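You operate a simulated robot arm through the tools that you are given. There is no shell and no other tool. Be economical: measure what you need, move in short steps, check, and stop when the job is done.

The job below is to be done with a simulated two-armed robot. You get a single attempt, and the scene is never put back.

## Task
Shut the lower drawer. Hold the purple tote on the packing bench steady with one hand and put the blue tin from the top of the load bench in it with the other. Take the white roller from the top of the load bench and put it on the bare patch of the stock table. Put the teal cup on the packing bench away on the service bench. Put the tan clipboard on the packing bench away on the top of the issue table. Put the blue terminal on the packing bench away on the service bench. Take the black tin on the packing bench and put it away on the top of the issue table. Take the blue tag from the corner table and put it on the corner of the line. The order is free. Set down upright: teal cup, black tin.

It is judged by the outcome, as a careful person would: the job done as asked, and still so three seconds after it is handed in. It fails if anything else is knocked over, pushed out of place, dropped, spilled or broken.

## Robot
Two 7-joint arms with two-finger parallel grippers on one trunk, on a base that drives. Base frame: it is fixed to the floor where the robot stands at the start and does not move with it; the origin is under the middle of the robot, x ahead of it, y to its left, z up. Lengths are in mm, angles in degrees, forces in N, time in s.
The left shoulder is at the start at [110, 169, 1388], the right one opposite. With the tool pointing down near the work surface each hand reaches from about 440 to 760 mm from the robot's upright axis, wherever it stands, measured 20 degrees to its own side. Places, roughly: bare patch of the stock table (29x20 cm) [1520, -20, 800]; black tin (8x8x9 cm) [1900, 3600, 900]; blue tag [-4500, -3250, 1000]; blue terminal (3x10x2 cm) [2500, 3700, 900]; blue tin (8x8x7 cm) [3300, -1000, 900]; corner of the line (24x24 cm) [-3820, -4420, 920]; lower drawer [600, 0, 400]; purple tote (24x17x16 cm) [1700, 1500, 900]; service bench [-1400, -8600, 900]; tan clipboard [2250, 3250, 750]; teal cup (6x6x7 cm) [2100, 3000, 900]; top of the issue table [4400, 5400, 900]; white roller (4x4x10 cm) [3200, -1200, 900]. Payload 1.57 kg a hand.
The tool frame of a hand sits at the grasp point between the pads (the TCP): z along the fingers, y along the line on which they close. The tips reach 30 mm beyond it. The gripper opens to 80 mm. The fingers are 17 mm wide and 12 mm thick; the gripper's body (40 by 82 mm) begins 80 mm behind the TCP.
Orientation is that of the tool frame in the base frame, as a unit quaternion [x, y, z, w]. With the fingers straight down and closing along the base's y, the tool's x points along the base's -x, its y along +y and its z along -z.

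## Interface
- The arms move only by the tool play_rows. It takes "left_rows", "right_rows" or both (then of equal length, played together; a hand with none holds still); each is a list of rows, each a list of 7 numbers: the shift along the tool's x, y, z in units of 50 mm (1.0 is 50 mm), then the turn, a rotation vector about the tool's x, y, z in units of 5 degrees (1.0 is 5 degrees), then the gripper command, from -1 (shut) to 1 (fully open), values between in proportion. In form: [[x, y, z, ax, ay, az, jaw], ...]. A call has 1 to 20 rows; each row shifts and turns the commanded pose from where the row before left it, along the tool's axes as they then stand. A call with a number of a shift or a turn outside -1 to 1 is refused whole. Each row takes 0.2 s and may step no farther than 50 mm and 8.6 degrees from the row before; otherwise, or with a gripper value out of range, the whole call is refused. Where a pose cannot be reached the arm comes as near as it can. A force on the tool above 40 N (or 10 N above the force at the start of the call, whichever is more), or a blocked arm, ends the call early, and 0.2 s more pass. Each finger travels about 72 mm/s and halts on what it meets, pressing with about 43 N; the grip force reading is that of the motor and also rises with nothing between the fingers. The clock runs only during rows and for 0.2 s after the last one: add rows that do not move to give the fingers time. The reply holds the time, the measured pose of the TCP, the force on the tool along the base axes, the opening and the grip force, in the units named above and with some noise, with the torque about the TCP (base axes, N m) and any sound that the robot's microphone picked up, and new pictures: "show" is both (left out), scene, wrist or none (wrist: the cameras of the hands that moved).
- Cameras (640 x 400 px; columns grow to the right, rows downward): "scene" is now at [137.4, 11.8, 1551.4]; the picture's right is [0.17, -0.99, 0.00], its down [-0.91, -0.16, -0.38] and it looks along [0.38, 0.07, -0.92] (base axes); focal length 290 px, centre (320, 200). "left" rides on the left gripper at [72, 7, -122] in its tool frame; the picture's right is [-0.09, 1.00, 0.00], its down [-0.84, -0.08, -0.54] and it looks along [-0.54, -0.05, 0.84] (tool axes); focal length 238 px, centre (320, 200). "right" rides on the right gripper at [72, -7, -122] in its tool frame; the picture's right is [0.09, 1.00, 0.00], its down [-0.84, 0.08, -0.54] and it looks along [-0.54, 0.05, 0.84] (tool axes); focal length 238 px, centre (320, 200). There is no depth. A picture from a camera that has moved, and an enlarged one, comes with that camera's place and axes in the base frame and with its lens.
- lift_body(by): slides the trunk up (or, below 0, down) by that many mm; the arms and the scene camera ride with it, the base frame stays. It gives what a move gives, with no picture.
- steer(legs): drives the robot by 1 to 6 legs, each [ahead, left, turn to the left] in mm, mm and degrees, along the robot's own axes; the way and the turn of a leg run together, so that a leg with both is an arc; at most 1500 mm and 180 degrees a leg. The arms and the cameras ride along, it lands a little off, and it stops where it bumps. It gives what a move gives, and a new picture of the scene camera.
- turn_head(pan, tilt): turns the head with the scene camera to pan (to the left, within 86 degrees either way) and tilt (down, from -29 to 69), counted from straight ahead of the robot. It gives what a move gives, and a new picture of the scene camera.
- close_up(camera, box): a new picture of the part [left, top, right, bottom] of that camera's present view, enlarged. No time passes.
- close_job(): hands the job in; it is judged then, once.

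Work in short steps. Places have to be worked out from the pictures, the camera data and where the tool is seen: move nearer, look again, correct. Check each grasp and each placing, and mend what went wrong. You have 217 turns and 260 pictures in all, those below and enlarged ones among them. Open the grippers and draw the arms clear of the work before you hand the job in, unless the task says otherwise; then end with one line.

The tools are called after "Emit:" by a JSON object that holds its "method" and its "body". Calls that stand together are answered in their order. play_rows: Moves the arms, as the interface text tells. Its arguments: {"type":"object","properties":{"left_rows":{"type":"array","items":{"type":"array","items":{"type":"number"}}},"right_rows":{"type":"array","items":{"type":"array","items":{"type":"number"}}},"show":{"type":"string","enum":["both","scene","wrist","none"]}},"required":[]} The other tools are called the same way: lift_body (by) slides the trunk up or down; steer (legs) drives the base; turn_head (pan, tilt) turns the head that bears the scene camera; close_up (camera, box) takes an enlarged picture of a part of a camera's view; close_job () hands the job in.

At the start:

```text
clock: 0.0
left_tcp_pos: [602.1, 223.5, 757.0]
left_tcp_rot: [0.0, 1.0, 0.0, 0.0]
left_contact_force: [-1.0, -0.1, -0.5]
left_ft_torque: [0.0, -0.01, -0.02]
left_width: 79.9
left_gripper_force: 0.0
right_tcp_pos: [530.6, -230.0, 752.5]
right_tcp_rot: [0.001, 1.0, 0.0, 0.0]
right_contact_force: [0.4, -0.1, 0.5]
right_ft_torque: [-0.01, 0.02, -0.02]
right_width: 80.1
right_gripper_force: 0.1
trunk travel left (down, up): [-702.0, 188.0]
robot x, y, heading: [-2.3, 0.3, -0.1]
head pan, tilt: [9.8, 67.4]
```

scene: 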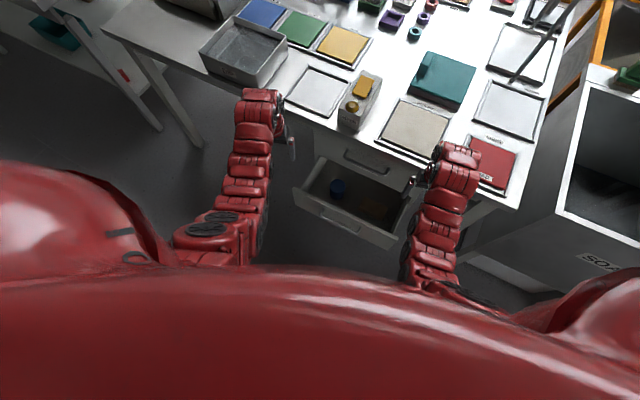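
right: 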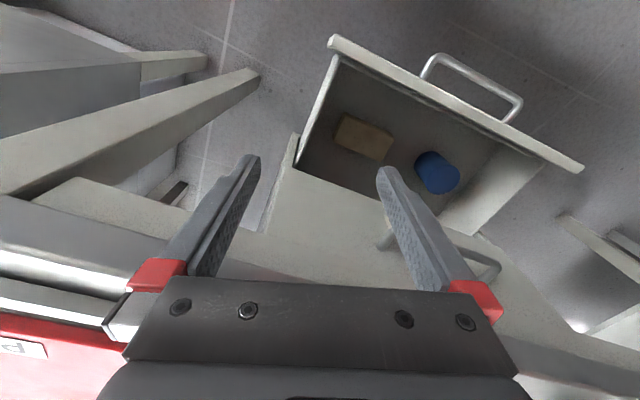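
left: 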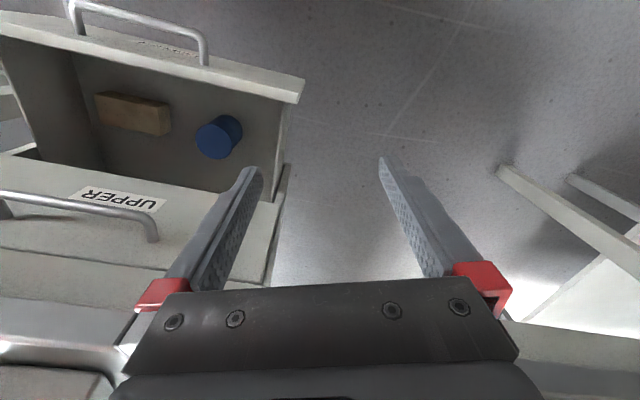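

I'll look around first with the head level to learn the layout.

Emit:
{"method": "turn_head", "body": {"pan": 0, "tilt": 35}}

Emit:
{"method": "turn_head", "body": {"pan": 60, "tilt": 15}}

Emit:
{"method": "turn_head", "body": {"pan": -60, "tilt": 15}}

```text
clock: 1.0
left_tcp_pos: [602.0, 224.2, 756.4]
left_tcp_rot: [0.0, 1.0, 0.0, 0.0]
left_contact_force: [0.1, 0.2, 0.1]
left_ft_torque: [0.02, 0.01, -0.04]
left_width: 80.2
left_gripper_force: 0.0
right_tcp_pos: [530.9, -230.5, 752.6]
right_tcp_rot: [0.001, 1.0, 0.001, 0.0]
right_contact_force: [-0.3, -0.6, -0.4]
right_ft_torque: [-0.04, -0.02, -0.04]
right_width: 80.0
right_gripper_force: 0.0
trunk travel left (down, up): [-702.0, 188.0]
robot x, y, heading: [-2.1, 1.6, -0.1]
head pan, tilt: [0.0, 35.0]
camera scene: at [168.7, 2.0, 1593.7], right [0.0, -1.0, 0.0], down [-0.57, 0.0, -0.82], along [0.82, 0.0, -0.57], focal length 290 px, centre (320, 200)
```

scene: 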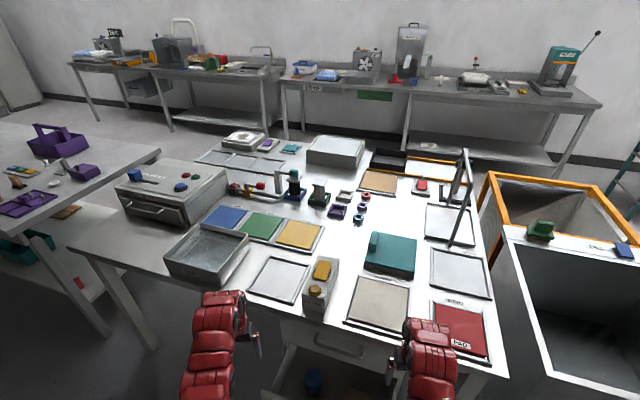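

```text
clock: 2.3
left_tcp_pos: [601.6, 224.1, 758.0]
left_tcp_rot: [-0.001, 1.0, 0.0, 0.0]
left_contact_force: [-0.2, 0.1, 0.3]
left_ft_torque: [0.01, 0.01, 0.03]
left_width: 79.9
left_gripper_force: 0.1
right_tcp_pos: [530.4, -229.5, 753.1]
right_tcp_rot: [0.0, 1.0, 0.0, 0.001]
right_contact_force: [-0.3, 0.1, 0.4]
right_ft_torque: [0.0, -0.01, 0.0]
right_width: 80.0
right_gripper_force: 0.1
trunk travel left (down, up): [-702.0, 188.0]
robot x, y, heading: [-2.6, -0.1, 0.1]
head pan, tilt: [60.0, 15.0]
camera scene: at [127.5, 82.8, 1625.8], right [0.87, -0.5, 0.0], down [-0.13, -0.22, -0.97], along [0.48, 0.84, -0.26], focal length 290 px, centre (320, 200)
```

scene: 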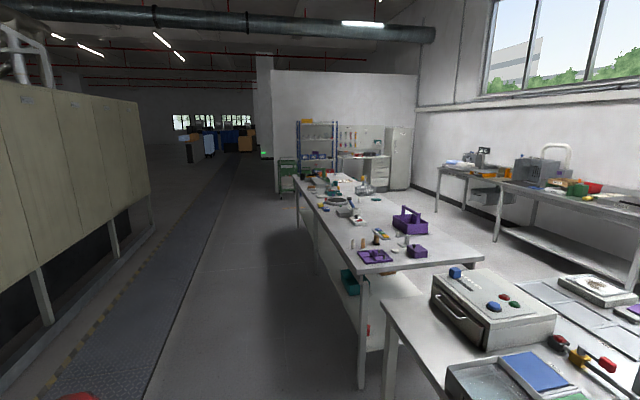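

```text
clock: 4.3
left_tcp_pos: [601.5, 224.7, 757.2]
left_tcp_rot: [0.0, 1.0, 0.0, 0.0]
left_contact_force: [-0.1, -0.5, -0.6]
left_ft_torque: [0.0, -0.01, 0.0]
left_width: 80.0
left_gripper_force: 0.1
right_tcp_pos: [531.6, -228.2, 752.8]
right_tcp_rot: [0.0, 1.0, 0.0, 0.0]
right_contact_force: [-0.7, -0.3, -0.3]
right_ft_torque: [-0.03, 0.0, -0.02]
right_width: 80.0
right_gripper_force: 0.0
trunk travel left (down, up): [-702.0, 188.0]
robot x, y, heading: [0.1, 1.4, -0.2]
head pan, tilt: [-60.0, 15.0]
camera scene: at [127.4, -78.9, 1625.8], right [-0.87, -0.5, 0.0], down [-0.13, 0.22, -0.97], along [0.48, -0.84, -0.26], focal length 290 px, centre (320, 200)
```

scene: 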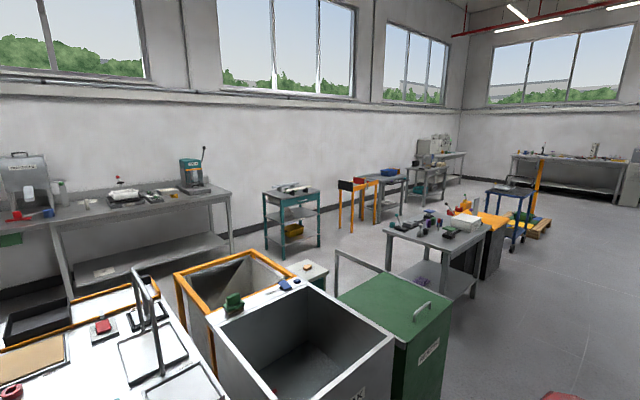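

The stock table is ahead, rotated about 18° to my frame, with the lower drawer pulled out under it. I back off and square up to the drawer, then look down.

Emit:
{"method": "steer", "body": {"legs": [[-300, 0, 0], [0, 0, -18]]}}

Emit:
{"method": "turn_head", "body": {"pan": 0, "tilt": 55}}

```text
clock: 7.3
left_tcp_pos: [342.8, 27.0, 757.5]
left_tcp_rot: [0.158, 0.988, 0.0, 0.0]
left_contact_force: [-0.3, -0.1, 0.8]
left_ft_torque: [-0.03, 0.01, 0.0]
left_width: 79.9
left_gripper_force: 0.2
right_tcp_pos: [135.4, -383.0, 752.0]
right_tcp_rot: [0.157, 0.988, 0.0, -0.001]
right_contact_force: [0.3, -0.2, 0.7]
right_ft_torque: [-0.01, -0.03, 0.0]
right_width: 80.0
right_gripper_force: 0.2
trunk travel left (down, up): [-702.0, 188.0]
robot x, y, heading: [-302.7, -0.9, -17.9]
head pan, tilt: [-60.0, 15.0]
camera scene: at [-202.9, -114.4, 1625.8], right [-0.98, -0.21, 0.0], down [-0.05, 0.25, -0.97], along [0.2, -0.94, -0.26], focal length 290 px, centre (320, 200)
```

scene: 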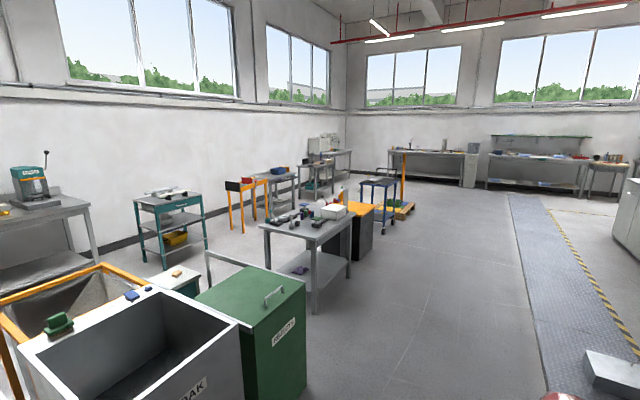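

```text
clock: 8.6
left_tcp_pos: [342.6, 26.2, 757.9]
left_tcp_rot: [0.157, 0.988, 0.0, 0.0]
left_contact_force: [-0.3, 0.0, -0.2]
left_ft_torque: [-0.03, -0.02, -0.04]
left_width: 80.0
left_gripper_force: 0.1
right_tcp_pos: [134.4, -383.5, 753.7]
right_tcp_rot: [0.157, 0.988, 0.001, -0.001]
right_contact_force: [-0.9, -0.4, 0.6]
right_ft_torque: [0.01, -0.02, -0.03]
right_width: 80.1
right_gripper_force: 0.0
trunk travel left (down, up): [-702.0, 188.0]
robot x, y, heading: [-299.4, 4.1, -18.1]
head pan, tilt: [0.0, 55.0]
camera scene: at [-153.4, -45.0, 1565.6], right [-0.31, -0.95, 0.0], down [-0.78, 0.25, -0.57], along [0.55, -0.18, -0.82], focal length 290 px, centre (320, 200)
```

scene: 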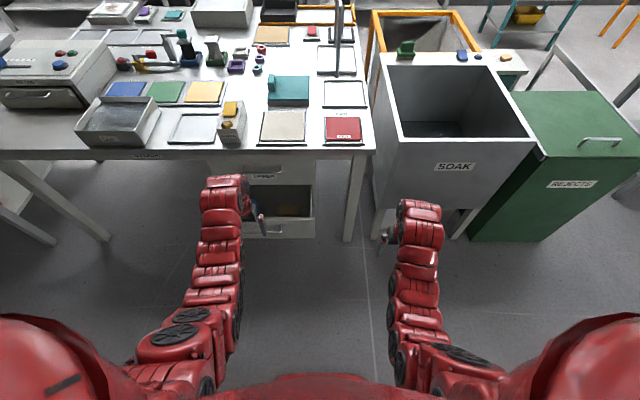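

Squared up: the drawer front is about 828 mm ahead, 180 mm left, top at z≈430, right in line with the left hand. I'll tilt the closed left hand so the fingers point forward, then lower the trunk.

Emit:
{"method": "play_rows", "body": {"left_rows": [[0, 0, 0, 0, -1, 0, -1], [0, 0, 0, 0, -1, 0, -1], [0, 0, 0, 0, -1, 0, -1], [0, 0, 0, 0, -1, 0, -1], [0, 0, 0, 0, -1, 0, -1], [0, 0, 0, 0, -1, 0, -1], [0, 0, 0, 0, -1, 0, -1], [0, 0, 0, 0, -1, 0, -1], [0, 0, 0, 0, -1, 0, -1], [0, 0, 0, 0, -1, 0, -1], [0, 0, 0, 0, -1, 0, -1], [0, 0, 0, 0, -1, 0, -1]], "show": "none"}}

Emit:
{"method": "lift_body", "body": {"by": -385}}

Emit:
{"method": "turn_head", "body": {"pan": 20, "tilt": 45}}

```text
clock: 11.2
left_tcp_pos: [342.6, 27.5, 758.0]
left_tcp_rot: [0.137, 0.854, -0.08, 0.495]
left_contact_force: [0.1, -0.4, -0.2]
left_ft_torque: [0.03, 0.01, 0.0]
left_width: 0.1
left_gripper_force: 20.5
right_tcp_pos: [135.0, -384.0, 751.9]
right_tcp_rot: [0.157, 0.988, 0.0, 0.001]
right_contact_force: [0.3, 1.6, -0.1]
right_ft_torque: [0.0, -0.03, 0.0]
right_width: 80.0
right_gripper_force: 0.2
trunk travel left (down, up): [-702.0, 188.0]
robot x, y, heading: [-300.3, -0.9, -18.1]
head pan, tilt: [0.0, 55.0]
```

```text
clock: 14.9
left_tcp_pos: [341.8, 27.8, 372.1]
left_tcp_rot: [0.136, 0.855, -0.078, 0.494]
left_contact_force: [-0.1, -0.8, 0.3]
left_ft_torque: [-0.02, -0.02, -0.02]
left_width: 0.0
left_gripper_force: 21.3
right_tcp_pos: [134.9, -382.4, 367.1]
right_tcp_rot: [0.158, 0.987, -0.001, 0.0]
right_contact_force: [-0.1, 0.5, -0.3]
right_ft_torque: [0.0, 0.0, 0.03]
right_width: 80.0
right_gripper_force: 0.2
trunk travel left (down, up): [-317.0, 573.0]
robot x, y, heading: [-299.1, -2.0, -18.3]
head pan, tilt: [0.0, 55.0]
```

```text
clock: 15.8
left_tcp_pos: [343.0, 26.7, 373.1]
left_tcp_rot: [0.136, 0.856, -0.078, 0.494]
left_contact_force: [0.0, 0.2, 0.2]
left_ft_torque: [0.0, 0.0, -0.02]
left_width: 0.1
left_gripper_force: 21.4
right_tcp_pos: [134.0, -383.3, 368.8]
right_tcp_rot: [0.157, 0.988, 0.001, 0.0]
right_contact_force: [-0.4, 0.4, -0.7]
right_ft_torque: [0.01, 0.01, 0.01]
right_width: 79.9
right_gripper_force: 0.1
trunk travel left (down, up): [-317.0, 573.0]
robot x, y, heading: [-298.7, 2.6, -18.1]
head pan, tilt: [20.0, 45.0]
camera scene: at [-140.9, -20.0, 1193.9], right [0.03, -1.0, 0.0], down [-0.71, -0.02, -0.71], along [0.71, 0.02, -0.71], focal length 290 px, centre (320, 200)
```

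scene: 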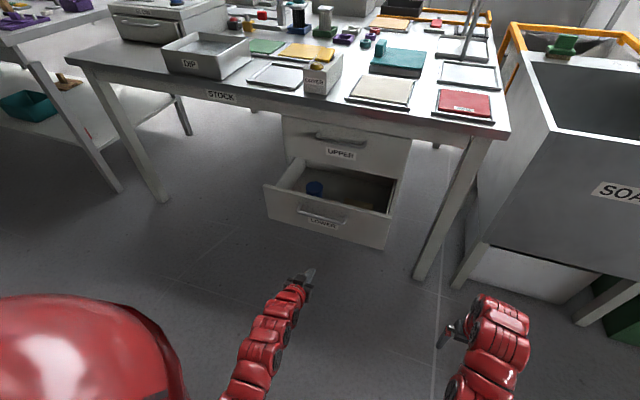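

The hand is below and in front of the drawer. A zoom will let me fix the drawer front's height.

Emit:
{"method": "close_up", "body": {"camera": "scene", "box": [240, 100, 440, 300]}}

Emit:
{"method": "close_up", "body": {"camera": "left", "box": [0, 0, 640, 400]}}

```text
2.00 times, centred on (340, 200) of scene
camera zoom: at [-140.9, -20.0, 1193.9], right [0.03, -1.0, 0.0], down [-0.71, -0.02, -0.71], along [0.71, 0.02, -0.71], focal length 579 px, centre (280, 200)
```

zoom: 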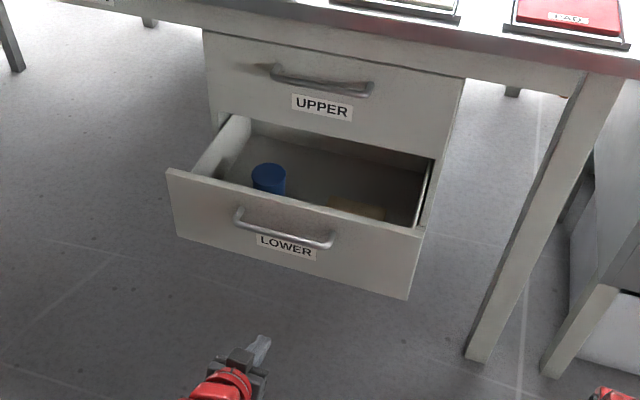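

```text
1.00 times, centred on (320, 200) of left (not enlarged: the box is as wide or as high as the picture)
camera zoom: at [208.4, 77.3, 370.6], right [0.35, 0.93, 0.08], down [-0.07, -0.06, 1.0], along [0.93, -0.36, 0.05], focal length 238 px, centre (320, 200)
```

zoom: 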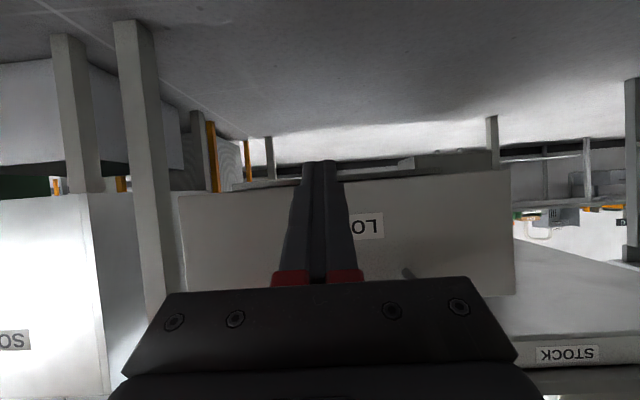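

The front spans roughly z 360–520, about 795 mm ahead, centred near 235 mm left. I raise the trunk so the tips hit just below the handle, drive up 140 mm, then push with the arm.

Emit:
{"method": "lift_body", "body": {"by": 55}}

Emit:
{"method": "steer", "body": {"legs": [[130, 15, 0]]}}

Emit:
{"method": "play_rows", "body": {"left_rows": [[-0.25, 0, 0.433, 0, 0, 0, -1], [-0.25, 0, 0.433, 0, 0, 0, -1], [-0.25, 0, 0.433, 0, 0, 0, -1], [-0.25, 0, 0.433, 0, 0, 0, -1], [-0.25, 0, 0.433, 0, 0, 0, -1], [-0.25, 0, 0.433, 0, 0, 0, -1]], "show": "both"}}

```text
clock: 16.7
left_tcp_pos: [343.4, 26.3, 426.9]
left_tcp_rot: [0.137, 0.855, -0.08, 0.494]
left_contact_force: [-0.2, -0.3, -0.1]
left_ft_torque: [-0.01, 0.0, 0.04]
left_width: 0.1
left_gripper_force: 21.4
right_tcp_pos: [136.1, -382.6, 422.7]
right_tcp_rot: [0.158, 0.988, 0.0, 0.0]
right_contact_force: [0.9, -0.6, 0.7]
right_ft_torque: [0.02, -0.02, 0.03]
right_width: 79.8
right_gripper_force: 0.0
trunk travel left (down, up): [-372.0, 518.0]
robot x, y, heading: [-299.2, -0.3, -18.2]
head pan, tilt: [20.0, 45.0]
```

```text
clock: 18.0
left_tcp_pos: [470.5, -1.1, 425.7]
left_tcp_rot: [0.137, 0.855, -0.08, 0.494]
left_contact_force: [0.3, -0.3, -0.3]
left_ft_torque: [0.04, -0.02, 0.02]
left_width: 0.0
left_gripper_force: 21.4
right_tcp_pos: [261.5, -409.4, 423.2]
right_tcp_rot: [0.159, 0.987, -0.001, 0.0]
right_contact_force: [0.0, 0.7, -0.2]
right_ft_torque: [-0.02, 0.0, -0.03]
right_width: 80.0
right_gripper_force: 0.1
trunk travel left (down, up): [-372.0, 518.0]
robot x, y, heading: [-171.4, -22.5, -18.4]
head pan, tilt: [20.0, 45.0]
camera scene: at [-12.6, -46.5, 1248.8], right [0.03, -1.0, 0.0], down [-0.71, -0.02, -0.71], along [0.71, 0.02, -0.71], focal length 290 px, centre (320, 200)
```

scene: 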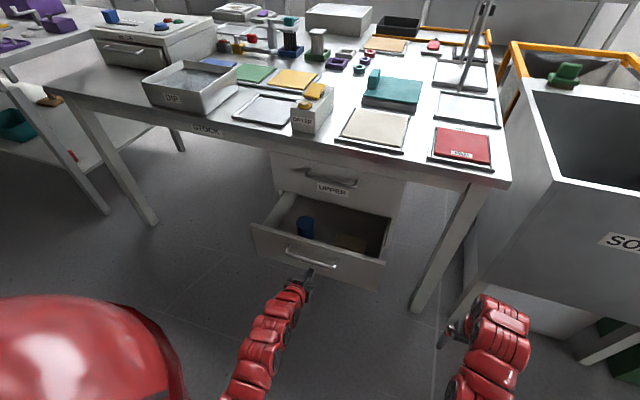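

```text
clock: 19.4
left_tcp_pos: [612.9, -44.9, 426.4]
left_tcp_rot: [0.137, 0.855, -0.079, 0.494]
left_contact_force: [0.3, -0.5, 0.1]
left_ft_torque: [0.01, -0.05, 0.01]
left_width: 0.1
left_gripper_force: 21.6
right_tcp_pos: [261.2, -409.5, 422.7]
right_tcp_rot: [0.158, 0.987, 0.0, 0.0]
right_contact_force: [0.2, 0.5, 0.1]
right_ft_torque: [-0.03, -0.05, 0.0]
right_width: 80.0
right_gripper_force: 0.1
trunk travel left (down, up): [-372.0, 518.0]
robot x, y, heading: [-169.3, -20.7, -18.3]
head pan, tilt: [20.0, 45.0]
camera scene: at [-13.1, -46.4, 1248.9], right [0.03, -1.0, 0.0], down [-0.71, -0.02, -0.71], along [0.71, 0.02, -0.71], focal length 290 px, centre (320, 200)
camera left: at [478.9, 4.2, 425.3], right [0.35, 0.93, 0.08], down [-0.07, -0.06, 1.0], along [0.93, -0.36, 0.05], focal length 238 px, centre (320, 200)
```

scene: 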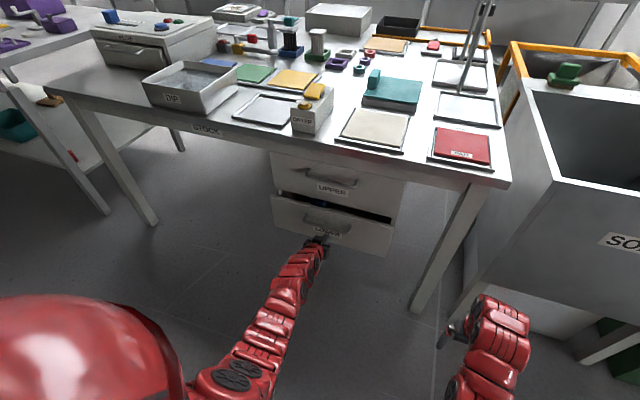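
left: 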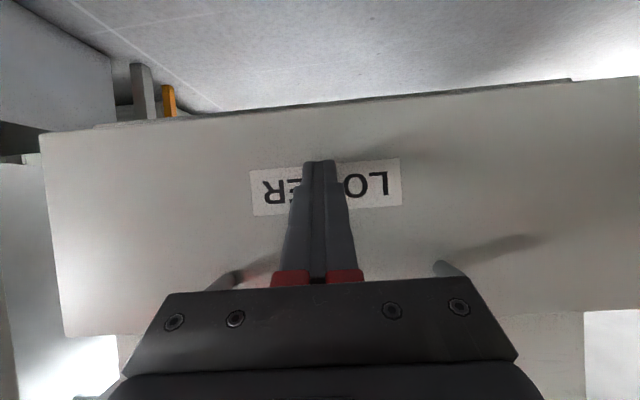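

The drawer is sliding; it's most of the way in. I keep pushing in small steps until it stops.

Emit:
{"method": "play_rows", "body": {"left_rows": [[-0.1, 0, 0.173, 0, 0, 0, -1], [-0.1, 0, 0.173, 0, 0, 0, -1], [-0.1, 0, 0.173, 0, 0, 0, -1], [-0.1, 0, 0.173, 0, 0, 0, -1], [-0.1, 0, 0.173, 0, 0, 0, -1], [-0.1, 0, 0.173, 0, 0, 0, -1], [-0.1, 0, 0.173, 0, 0, 0, -1], [-0.1, 0, 0.173, 0, 0, 0, -1], [-0.1, 0, 0.173, 0, 0, 0, -1], [-0.1, 0, 0.173, 0, 0, 0, -1]], "show": "scene"}}

```text
clock: 21.4
left_tcp_pos: [653.7, -63.8, 425.9]
left_tcp_rot: [0.143, 0.855, -0.086, 0.491]
left_contact_force: [-7.8, 3.3, 2.4]
left_ft_torque: [0.07, -0.05, 0.05]
left_width: 0.1
left_gripper_force: 21.1
left hand out of reach, approached as far as the arm can: row 5, 6, 7, 8, 9, 10
right_tcp_pos: [261.8, -408.6, 423.2]
right_tcp_rot: [0.157, 0.988, 0.001, 0.0]
right_contact_force: [-0.4, 0.7, -0.5]
right_ft_torque: [-0.02, -0.01, 0.0]
right_width: 79.9
right_gripper_force: 0.0
trunk travel left (down, up): [-372.0, 518.0]
robot x, y, heading: [-171.3, -27.1, -18.1]
head pan, tilt: [20.0, 45.0]
stopped in row 10 (left hand): the force on the tool passed its limit at 47 N (the readings are from after the stop); the commanded pose is now the measured one
camera scene: at [-15.2, -45.6, 1249.0], right [0.03, -1.0, 0.0], down [-0.71, -0.02, -0.71], along [0.71, 0.02, -0.71], focal length 290 px, centre (320, 200)
```

scene: 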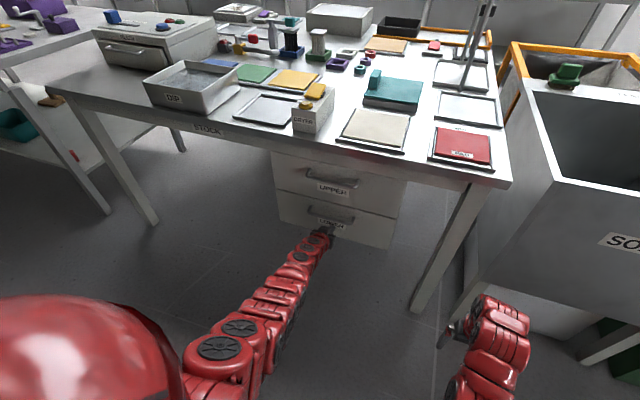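

It stopped at 47 N, looking closed; I check with an enlargement.

Emit:
{"method": "close_up", "body": {"camera": "scene", "box": [260, 130, 420, 260]}}

```text
3.08 times, centred on (340, 195) of scene
camera zoom: at [-15.2, -45.6, 1249.0], right [0.03, -1.0, 0.0], down [-0.71, -0.02, -0.71], along [0.71, 0.02, -0.71], focal length 891 px, centre (258, 215)
```

zoom: 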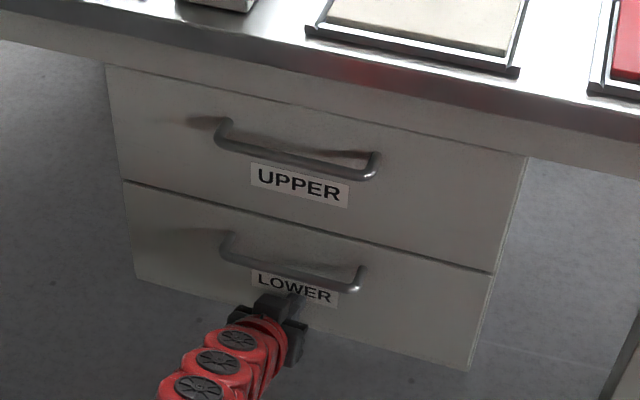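

Lower drawer is flush shut. I back away, bring the left hand upright again and raise the trunk for bench work.

Emit:
{"method": "steer", "body": {"legs": [[-350, 0, 0]]}}

Emit:
{"method": "play_rows", "body": {"left_rows": [[0.2, 0, -0.5, 0, 1, 0, -1], [0.2, 0, -0.5, 0, 1, 0, 0], [0.2, 0, -0.5, 0, 1, 0, 1], [0.2, 0, -0.5, 0, 1, 0, 1], [0.2, 0, -0.5, 0, 1, 0, 1], [0.2, 0, -0.5, 0, 1, 0, 1], [0.5, 0, 0, 0, 1, 0, 1], [0.5, 0, 0, 0, 1, 0, 1], [0.5, 0, 0, 0, 1, 0, 1], [0.5, 0, 0, 0, 1, 0, 1], [0.5, 0, 0, 0, 1, 0, 1], [0.5, 0, 0, 0, 1, 0, 1]], "show": "none"}}

Emit:
{"method": "lift_body", "body": {"by": 490}}

Emit:
{"method": "turn_head", "body": {"pan": 80, "tilt": 25}}

```text
clock: 23.7
left_tcp_pos: [318.7, 45.8, 426.1]
left_tcp_rot: [0.142, 0.855, -0.086, 0.492]
left_contact_force: [-0.4, -1.4, 0.1]
left_ft_torque: [-0.02, 0.0, 0.04]
left_width: 0.2
left_gripper_force: 21.1
right_tcp_pos: [-75.4, -298.0, 422.1]
right_tcp_rot: [0.158, 0.987, 0.001, 0.001]
right_contact_force: [0.4, 0.5, -1.0]
right_ft_torque: [0.0, 0.01, 0.02]
right_width: 79.9
right_gripper_force: 0.1
trunk travel left (down, up): [-372.0, 518.0]
robot x, y, heading: [-504.5, 81.9, -18.1]
head pan, tilt: [20.0, 45.0]
camera scene: at [-351.4, 64.7, 1249.1], right [0.03, -1.0, 0.0], down [-0.71, -0.02, -0.71], along [0.71, 0.02, -0.71], focal length 290 px, centre (320, 200)
```

scene: 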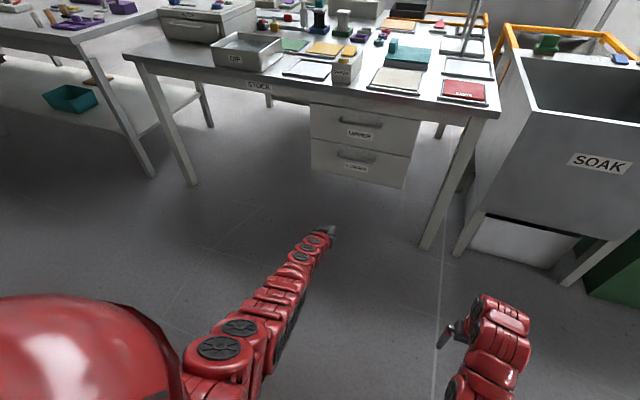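

```text
clock: 26.3
left_tcp_pos: [74.5, 128.7, 425.6]
left_tcp_rot: [0.166, 0.986, -0.003, -0.003]
left_contact_force: [-0.1, -0.1, -0.5]
left_ft_torque: [0.02, 0.03, 0.01]
left_width: 80.0
left_gripper_force: 0.0
left hand out of reach, approached as far as the arm can: row 5, 6, 12
right_tcp_pos: [-75.1, -299.2, 421.6]
right_tcp_rot: [0.158, 0.988, 0.0, 0.0]
right_contact_force: [-0.4, 0.3, -0.3]
right_ft_torque: [0.0, -0.01, -0.02]
right_width: 80.2
right_gripper_force: 0.0
trunk travel left (down, up): [-372.0, 518.0]
robot x, y, heading: [-507.8, 86.9, -18.1]
head pan, tilt: [20.0, 45.0]
```

```text
refused: 490 is not a number from -400 to 400
```

```text
clock: 27.6
left_tcp_pos: [75.6, 128.4, 425.2]
left_tcp_rot: [0.166, 0.986, -0.004, -0.001]
left_contact_force: [1.0, -0.1, 0.0]
left_ft_torque: [-0.05, 0.0, 0.0]
left_width: 80.0
left_gripper_force: 0.0
right_tcp_pos: [-75.3, -298.9, 422.4]
right_tcp_rot: [0.158, 0.987, 0.0, 0.0]
right_contact_force: [-0.2, 0.3, 0.1]
right_ft_torque: [0.02, 0.0, 0.02]
right_width: 80.2
right_gripper_force: 0.1
trunk travel left (down, up): [-372.0, 518.0]
robot x, y, heading: [-508.8, 85.4, -18.0]
head pan, tilt: [80.0, 25.0]
camera scene: at [-388.7, 143.1, 1279.5], right [0.88, -0.47, 0.0], down [-0.2, -0.37, -0.91], along [0.43, 0.8, -0.42], focal length 290 px, centre (320, 200)
```

scene: 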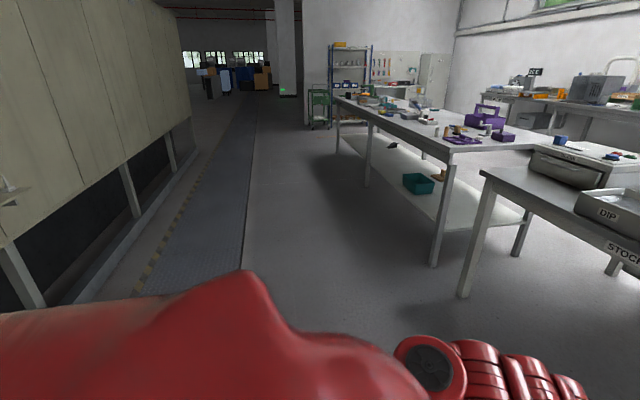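

Bench heading is about 72°. I raise the trunk in two lifts and drive down the aisle beside the packing bench.

Emit:
{"method": "lift_body", "body": {"by": 400}}

Emit:
{"method": "lift_body", "body": {"by": 90}}

Emit:
{"method": "steer", "body": {"legs": [[0, 0, 72], [820, 0, 0], [820, 0, 0], [0, 0, 18]]}}

Emit:
{"method": "turn_head", "body": {"pan": -30, "tilt": 25}}

```text
clock: 31.4
left_tcp_pos: [76.1, 129.0, 825.8]
left_tcp_rot: [0.166, 0.986, -0.004, -0.002]
left_contact_force: [0.0, 0.0, -0.5]
left_ft_torque: [-0.01, 0.01, 0.03]
left_width: 79.7
left_gripper_force: 0.2
right_tcp_pos: [-74.7, -299.1, 821.9]
right_tcp_rot: [0.157, 0.988, 0.0, 0.0]
right_contact_force: [-0.1, -0.1, 0.1]
right_ft_torque: [0.0, 0.0, 0.0]
right_width: 80.1
right_gripper_force: 0.0
trunk travel left (down, up): [-772.0, 118.0]
robot x, y, heading: [-510.5, 87.4, -18.4]
head pan, tilt: [80.0, 25.0]
```

```text
clock: 32.7
left_tcp_pos: [75.4, 129.5, 915.7]
left_tcp_rot: [0.167, 0.986, -0.003, -0.002]
left_contact_force: [0.7, -0.6, -0.3]
left_ft_torque: [0.03, 0.01, 0.02]
left_width: 80.0
left_gripper_force: 0.1
right_tcp_pos: [-75.3, -298.0, 912.1]
right_tcp_rot: [0.158, 0.987, 0.0, 0.001]
right_contact_force: [0.4, 0.2, 0.2]
right_ft_torque: [0.03, 0.01, -0.01]
right_width: 79.8
right_gripper_force: 0.1
trunk travel left (down, up): [-862.0, 28.0]
robot x, y, heading: [-508.4, 87.4, -17.9]
head pan, tilt: [80.0, 25.0]
```

```text
clock: 45.3
left_tcp_pos: [426.3, 2009.6, 915.7]
left_tcp_rot: [-0.574, 0.819, -0.003, 0.001]
left_contact_force: [0.2, 1.3, -1.1]
left_ft_torque: [-0.01, 0.01, 0.02]
left_width: 80.3
left_gripper_force: 0.0
right_tcp_pos: [852.2, 1853.2, 912.5]
right_tcp_rot: [-0.581, 0.814, 0.0, 0.001]
right_contact_force: [0.2, -0.8, 0.0]
right_ft_torque: [0.01, 0.0, 0.0]
right_width: 80.0
right_gripper_force: 0.1
trunk travel left (down, up): [-862.0, 28.0]
robot x, y, heading: [463.5, 1425.2, 71.2]
head pan, tilt: [80.0, 25.0]
camera scene: at [409.0, 1546.6, 1769.6], right [0.48, 0.88, 0.0], down [0.37, -0.2, -0.91], along [-0.79, 0.44, -0.42], focal length 290 px, centre (320, 200)
```

scene: 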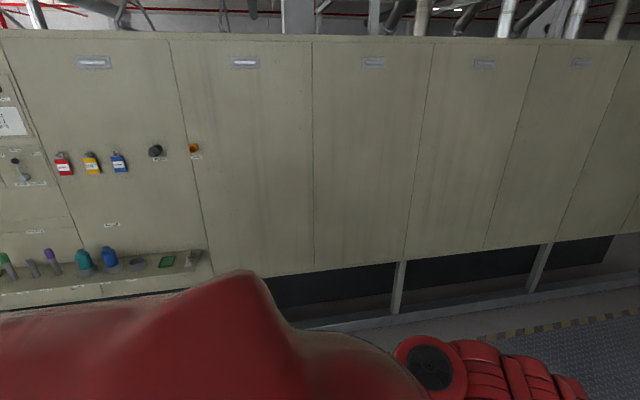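

```text
clock: 47.2
left_tcp_pos: [427.4, 2010.7, 915.8]
left_tcp_rot: [-0.574, 0.819, -0.005, 0.001]
left_contact_force: [-0.4, 0.5, 0.2]
left_ft_torque: [0.01, 0.06, 0.0]
left_width: 80.0
left_gripper_force: 0.0
right_tcp_pos: [852.8, 1852.5, 912.2]
right_tcp_rot: [-0.581, 0.814, 0.0, 0.0]
right_contact_force: [1.1, 0.0, -0.3]
right_ft_torque: [0.02, -0.01, -0.02]
right_width: 80.2
right_gripper_force: 0.0
trunk travel left (down, up): [-862.0, 28.0]
robot x, y, heading: [463.8, 1425.7, 71.2]
head pan, tilt: [-30.0, 25.0]
camera scene: at [558.7, 1563.1, 1769.5], right [0.66, -0.75, 0.0], down [-0.32, -0.28, -0.91], along [0.68, 0.6, -0.42], focal length 290 px, centre (320, 200)
```

scene: 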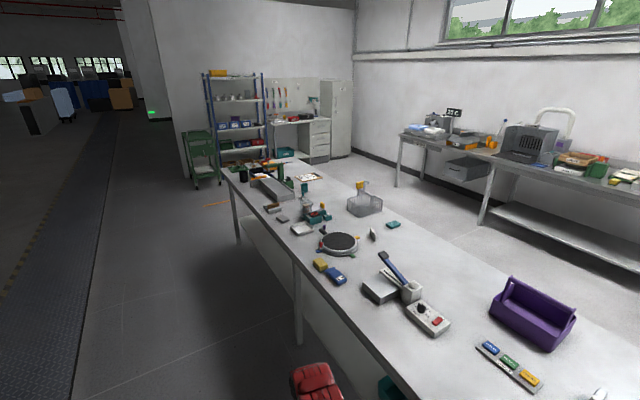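

I enlarge the far half of the packing bench to find the black tin, cup, clipboard and terminal.

Emit:
{"method": "close_up", "body": {"camera": "scene", "box": [215, 150, 415, 275]}}

Emit:
{"method": "steer", "body": {"legs": [[1100, 0, 0]]}}

Emit:
{"method": "turn_head", "body": {"pan": -50, "tilt": 35}}

```text
3.20 times, centred on (315, 212) of scene
camera zoom: at [558.7, 1563.1, 1769.5], right [0.66, -0.75, 0.0], down [-0.32, -0.28, -0.91], along [0.68, 0.6, -0.42], focal length 926 px, centre (336, 160)
```

zoom: 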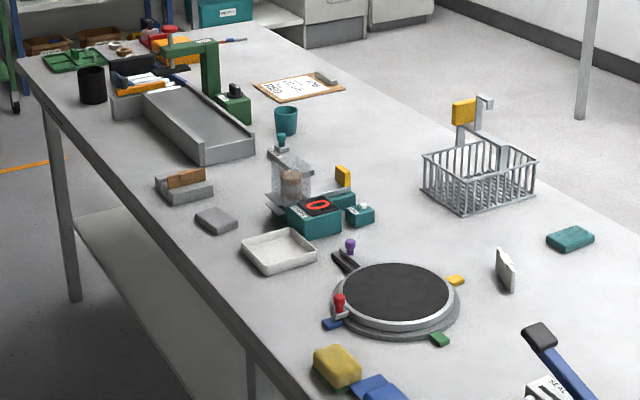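

```text
clock: 52.7
left_tcp_pos: [808.0, 3034.0, 915.0]
left_tcp_rot: [-0.564, 0.826, -0.003, 0.002]
left_contact_force: [0.4, -0.9, -0.4]
left_ft_torque: [0.01, -0.01, 0.02]
left_width: 80.2
left_gripper_force: 0.0
right_tcp_pos: [1230.3, 2865.8, 912.2]
right_tcp_rot: [-0.57, 0.821, 0.001, 0.001]
right_contact_force: [0.1, -0.7, -0.4]
right_ft_torque: [0.0, -0.01, -0.02]
right_width: 80.3
right_gripper_force: 0.1
trunk travel left (down, up): [-862.0, 28.0]
robot x, y, heading: [827.5, 2445.8, 69.6]
head pan, tilt: [-30.0, 25.0]
camera scene: at [927.9, 2583.4, 1769.6], right [0.64, -0.77, 0.0], down [-0.33, -0.27, -0.91], along [0.7, 0.58, -0.42], focal length 290 px, centre (320, 200)
```

scene: 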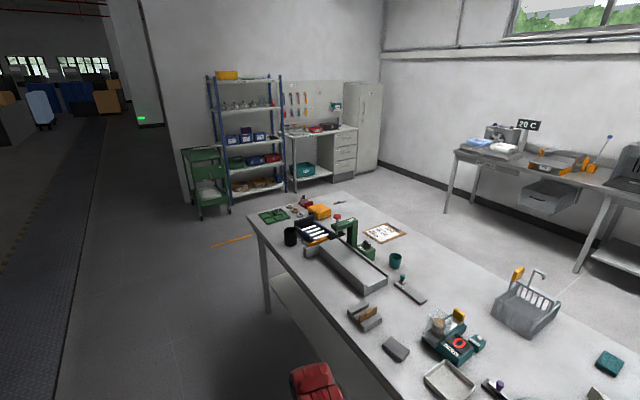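

```text
clock: 53.6
left_tcp_pos: [807.8, 3034.3, 915.2]
left_tcp_rot: [-0.563, 0.826, -0.003, 0.0]
left_contact_force: [0.1, -0.2, 0.1]
left_ft_torque: [-0.01, -0.01, 0.01]
left_width: 79.7
left_gripper_force: 0.1
right_tcp_pos: [1229.6, 2865.7, 912.1]
right_tcp_rot: [-0.57, 0.822, 0.0, 0.0]
right_contact_force: [0.0, -0.1, 0.0]
right_ft_torque: [-0.02, 0.01, 0.06]
right_width: 80.0
right_gripper_force: 0.1
trunk travel left (down, up): [-862.0, 28.0]
robot x, y, heading: [829.6, 2452.9, 69.4]
head pan, tilt: [-50.0, 35.0]
camera scene: at [939.9, 2554.6, 1753.8], right [0.34, -0.94, 0.0], down [-0.54, -0.19, -0.82], along [0.77, 0.27, -0.57], focal length 290 px, centre (320, 200)
```

scene: 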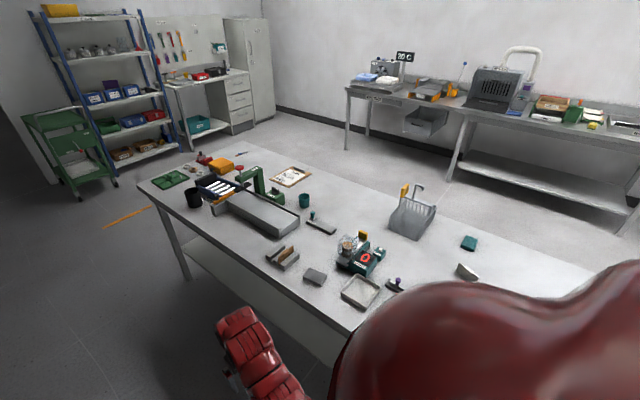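

Black tin is at about (1870, 3567) near the left edge, clipboard (2320,3230), cup (2080,3037), terminal at the far right corner. I raise the hands 100 mm and drive opposite the tin, turning well clear of the bench.

Emit:
{"method": "play_rows", "body": {"left_rows": [[0, 0, -1, 0, 0, 0, 1], [0, 0, -1, 0, 0, 0, 1]], "right_rows": [[0, 0, -1, 0, 0, 0, 1], [0, 0, -1, 0, 0, 0, 1]], "show": "none"}}

Emit:
{"method": "steer", "body": {"legs": [[0, 0, 12], [850, 0, 0], [800, 0, 0], [0, 0, -101.5]]}}

Emit:
{"method": "turn_head", "body": {"pan": -10, "tilt": 40}}

```text
clock: 54.2
left_tcp_pos: [814.7, 3081.8, 996.3]
left_tcp_rot: [-0.563, 0.827, -0.006, 0.001]
left_contact_force: [-0.7, 0.3, 0.5]
left_ft_torque: [-0.03, -0.04, 0.03]
left_width: 80.1
left_gripper_force: 0.0
left hand out of reach, approached as far as the arm can: row 1, 2
right_tcp_pos: [1225.6, 2863.1, 1013.2]
right_tcp_rot: [-0.571, 0.821, 0.0, 0.001]
right_contact_force: [-0.3, -0.1, 0.2]
right_ft_torque: [-0.01, -0.01, 0.0]
right_width: 80.1
right_gripper_force: 0.0
trunk travel left (down, up): [-862.0, 28.0]
robot x, y, heading: [832.8, 2447.5, 69.5]
head pan, tilt: [-50.0, 35.0]
```

```text
clock: 67.6
left_tcp_pos: [1704.8, 4087.5, 996.5]
left_tcp_rot: [0.185, 0.983, -0.004, -0.003]
left_contact_force: [0.7, 0.1, 0.4]
left_ft_torque: [-0.01, -0.01, 0.04]
left_width: 79.7
left_gripper_force: 0.0
right_tcp_pos: [1487.5, 3675.5, 1012.6]
right_tcp_rot: [0.178, 0.984, 0.0, 0.0]
right_contact_force: [0.5, -0.4, 0.5]
right_ft_torque: [-0.02, 0.0, 0.0]
right_width: 80.2
right_gripper_force: 0.1
trunk travel left (down, up): [-862.0, 28.0]
robot x, y, heading: [1072.2, 4073.3, -20.7]
head pan, tilt: [-50.0, 35.0]
camera scene: at [1177.0, 3966.4, 1753.8], right [-0.94, -0.34, 0.0], down [-0.19, 0.54, -0.82], along [0.27, -0.77, -0.57], focal length 290 px, centre (320, 200)
```

scene: 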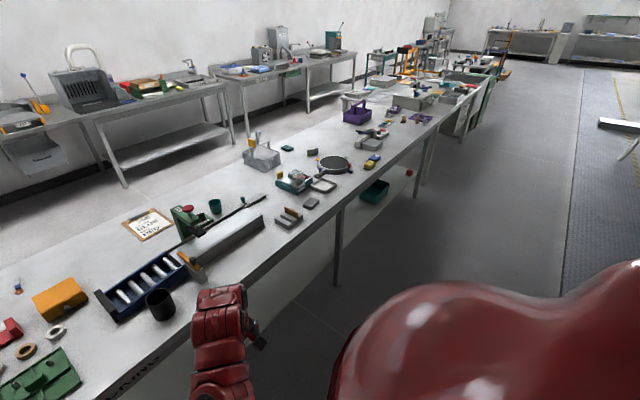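

```text
clock: 68.7
left_tcp_pos: [1706.0, 4086.3, 998.2]
left_tcp_rot: [0.185, 0.983, -0.003, -0.003]
left_contact_force: [0.4, -0.1, -0.7]
left_ft_torque: [-0.02, -0.03, 0.01]
left_width: 80.0
left_gripper_force: 0.1
right_tcp_pos: [1487.5, 3676.0, 1010.5]
right_tcp_rot: [0.177, 0.984, 0.001, 0.0]
right_contact_force: [0.6, 0.4, 0.3]
right_ft_torque: [-0.01, 0.0, -0.02]
right_width: 80.1
right_gripper_force: 0.0
trunk travel left (down, up): [-862.0, 28.0]
robot x, y, heading: [1070.8, 4080.5, -20.4]
head pan, tilt: [-10.0, 40.0]
camera scene: at [1220.7, 4006.2, 1746.2], right [-0.51, -0.86, 0.0], down [-0.55, 0.33, -0.77], along [0.66, -0.39, -0.64], focal length 290 px, centre (320, 200)
```

scene: 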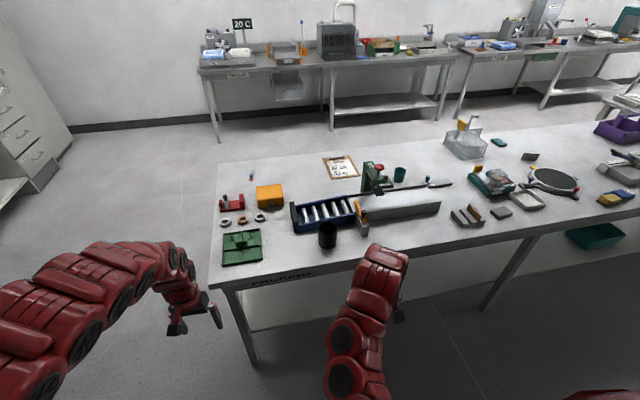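

I enlarge the tin and the terminal corner.

Emit:
{"method": "close_up", "body": {"camera": "scene", "box": [200, 140, 460, 290]}}

```text
2.46 times, centred on (330, 215) of scene
camera zoom: at [1220.7, 4006.2, 1746.2], right [-0.51, -0.86, 0.0], down [-0.55, 0.33, -0.77], along [0.66, -0.39, -0.64], focal length 712 px, centre (295, 163)
```

zoom: 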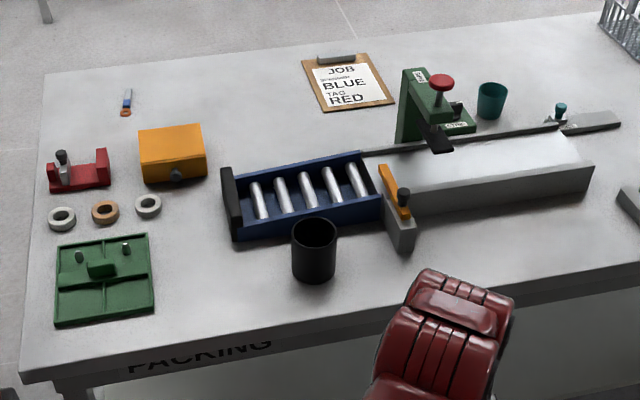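

Tin's rim is ~72–75 mm across, centre about 416 mm ahead of and 45 mm left of the right hand. I drive forward 350 and look with the wrist camera.

Emit:
{"method": "steer", "body": {"legs": [[350, 0, 0]]}}

Emit:
{"method": "close_up", "body": {"camera": "right", "box": [0, 0, 640, 400]}}

```text
clock: 70.9
left_tcp_pos: [2025.5, 3961.1, 997.6]
left_tcp_rot: [0.189, 0.982, -0.003, -0.002]
left_contact_force: [0.5, -0.4, -0.4]
left_ft_torque: [0.0, -0.02, -0.02]
left_width: 80.1
left_gripper_force: 0.1
right_tcp_pos: [1802.6, 3551.4, 1012.5]
right_tcp_rot: [0.181, 0.983, -0.001, 0.001]
right_contact_force: [-0.3, -0.3, -0.4]
right_ft_torque: [-0.02, 0.01, -0.01]
right_width: 80.0
right_gripper_force: 0.1
trunk travel left (down, up): [-862.0, 28.0]
robot x, y, heading: [1389.7, 3953.8, -21.1]
head pan, tilt: [-10.0, 40.0]
camera scene: at [1540.0, 3884.7, 1746.4], right [-0.51, -0.86, 0.0], down [-0.55, 0.33, -0.77], along [0.66, -0.39, -0.64], focal length 290 px, centre (320, 200)
```

scene: 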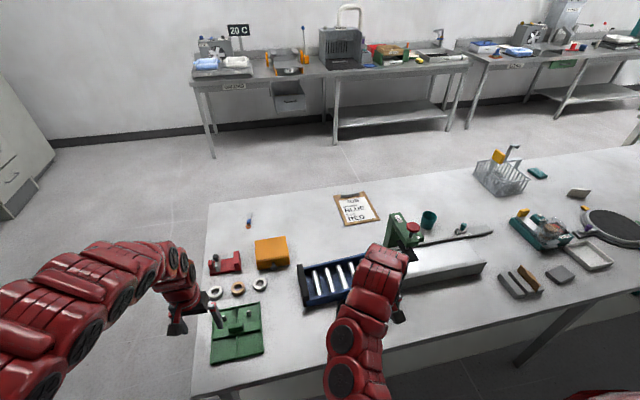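

```text
1.00 times, centred on (320, 200) of right (not enlarged: the box is as wide or as high as the picture)
camera zoom: at [1733.4, 3572.4, 1135.4], right [0.27, 0.96, 0.0], down [0.81, -0.23, 0.54], along [0.52, -0.15, -0.84], focal length 238 px, centre (320, 200)
```

zoom: 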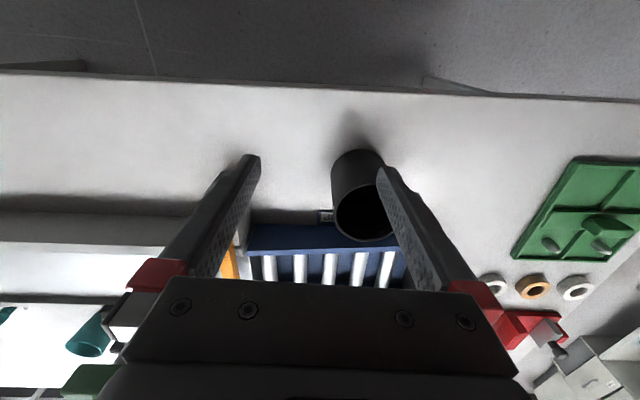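

Tin rim centre ≈ (1888, 3576), top z≈940, ~70 mm wide and hollow. I'll pinch its right wall: move 70 ahead, 20 left, down 30 and look.

Emit:
{"method": "play_rows", "body": {"right_rows": [[-0.7, 0.2, 0, 0, 0, 0, 0.4], [-0.7, 0.2, 0.3, 0, 0, 0, 0.4], [0, 0, 0.2, 0, 0, 0, 0.4]], "show": "wrist"}}

```text
clock: 71.7
left_tcp_pos: [2026.0, 3961.3, 997.1]
left_tcp_rot: [0.189, 0.982, -0.003, -0.004]
left_contact_force: [0.0, 0.1, -0.9]
left_ft_torque: [0.0, -0.02, 0.01]
left_width: 79.9
left_gripper_force: 0.0
right_tcp_pos: [1877.7, 3545.7, 987.1]
right_tcp_rot: [0.181, 0.983, -0.001, 0.0]
right_contact_force: [0.2, -0.8, 0.2]
right_ft_torque: [0.03, 0.03, 0.02]
right_width: 56.0
right_gripper_force: 0.0
trunk travel left (down, up): [-862.0, 28.0]
robot x, y, heading: [1391.0, 3955.3, -20.7]
head pan, tilt: [-10.0, 40.0]
camera right: at [1807.0, 3566.6, 1109.4], right [0.27, 0.96, 0.0], down [0.81, -0.23, 0.54], along [0.52, -0.15, -0.84], focal length 238 px, centre (320, 200)
```

right: 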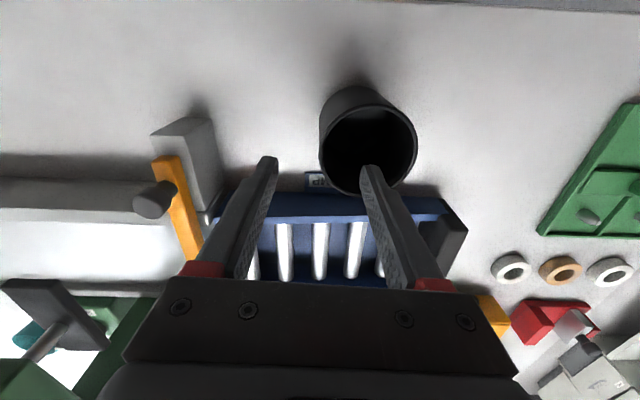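

Rim centre is 11 mm nearer and 36 mm left; the right wall lies between the fingers. I go back 11, down 55, and close.

Emit:
{"method": "play_rows", "body": {"right_rows": [[0.22, 0.04, 0.3, 0, 0, 0, 0.4], [0, 0, 0.4, 0, 0, 0, 0.4], [0, 0, 0.4, 0, 0, 0, 0.4], [0, 0, 0, 0, 0, 0, -0.5], [0, 0, 0, 0, 0, 0, -1], [0, 0, 0, 0, 0, 0, -1], [0, 0, 0, 0, 0, 0, -1]], "show": "wrist"}}

```text
clock: 73.3
left_tcp_pos: [2026.0, 3960.2, 996.0]
left_tcp_rot: [0.19, 0.982, -0.003, -0.003]
left_contact_force: [-0.5, 0.0, -0.1]
left_ft_torque: [0.01, 0.01, 0.01]
left_width: 80.0
left_gripper_force: 0.0
right_tcp_pos: [1867.8, 3551.8, 932.8]
right_tcp_rot: [0.182, 0.983, -0.001, 0.0]
right_contact_force: [-0.5, 1.5, 0.3]
right_ft_torque: [0.03, 0.05, 0.0]
right_width: 5.0
right_gripper_force: 25.6
trunk travel left (down, up): [-862.0, 28.0]
robot x, y, heading: [1391.7, 3952.4, -20.8]
head pan, tilt: [-10.0, 40.0]
camera right: at [1796.9, 3570.8, 1056.3], right [0.27, 0.96, 0.0], down [0.81, -0.23, 0.54], along [0.52, -0.15, -0.84], focal length 238 px, centre (320, 200)
```

right: 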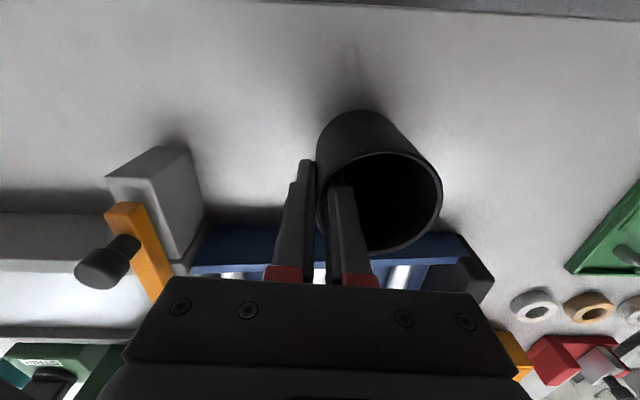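

Wall gripped (5 mm wide). I lift 100 mm and check.

Emit:
{"method": "play_rows", "body": {"right_rows": [[0, 0, -0.5, 0, 0, 0, -1], [0, 0, -0.7, 0, 0, 0, -1], [0, 0, -0.8, 0, 0, 0, -1], [0, 0, 0, 0, 0, 0, -1]], "show": "wrist"}}

```text
clock: 74.3
left_tcp_pos: [2026.1, 3961.7, 997.5]
left_tcp_rot: [0.189, 0.982, -0.003, -0.003]
left_contact_force: [0.7, -0.4, 0.1]
left_ft_torque: [0.03, -0.03, 0.01]
left_width: 79.9
left_gripper_force: 0.1
right_tcp_pos: [1868.0, 3550.2, 1034.1]
right_tcp_rot: [0.181, 0.983, 0.0, 0.0]
right_contact_force: [-0.2, 0.3, -0.3]
right_ft_torque: [0.02, 0.01, -0.03]
right_width: 5.1
right_gripper_force: 25.0
trunk travel left (down, up): [-862.0, 28.0]
robot x, y, heading: [1391.8, 3950.4, -20.8]
head pan, tilt: [-10.0, 40.0]
camera right: at [1798.1, 3570.6, 1157.0], right [0.27, 0.96, 0.0], down [0.81, -0.23, 0.54], along [0.52, -0.15, -0.84], focal length 238 px, centre (320, 200)
```

right: 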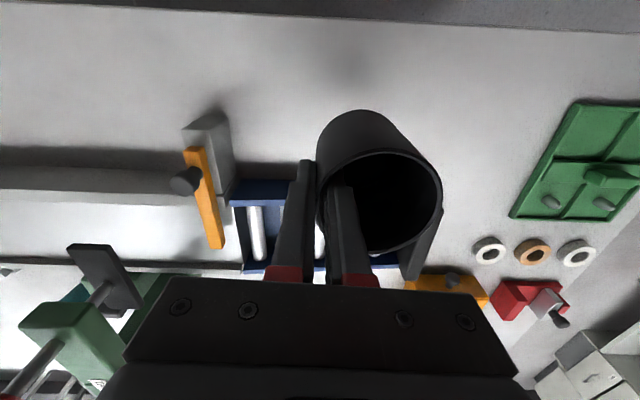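

Tin is held upright. I back out and go round the far end of the bench to its right-hand side.

Emit:
{"method": "steer", "body": {"legs": [[-450, 0, 0], [0, 1000, 0], [1300, 0, 0]]}}

```text
clock: 87.9
left_tcp_pos: [3175.9, 4632.4, 997.3]
left_tcp_rot: [0.175, 0.984, -0.003, -0.003]
left_contact_force: [0.0, 0.7, 1.0]
left_ft_torque: [0.01, -0.01, 0.0]
left_width: 79.9
left_gripper_force: 0.0
right_tcp_pos: [3027.5, 4218.8, 1033.3]
right_tcp_rot: [0.167, 0.986, 0.0, 0.0]
right_contact_force: [0.4, 0.3, -0.1]
right_ft_torque: [-0.04, -0.01, 0.0]
right_width: 4.7
right_gripper_force: 25.4
trunk travel left (down, up): [-862.0, 28.0]
robot x, y, heading: [2541.5, 4609.9, -19.3]
head pan, tilt: [-10.0, 40.0]
camera scene: at [2691.8, 4542.6, 1746.2], right [-0.49, -0.87, 0.0], down [-0.56, 0.31, -0.77], along [0.67, -0.37, -0.64], focal length 290 px, centre (320, 200)
```

scene: 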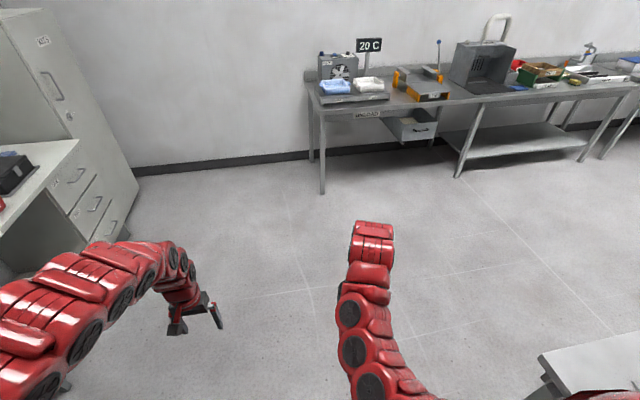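

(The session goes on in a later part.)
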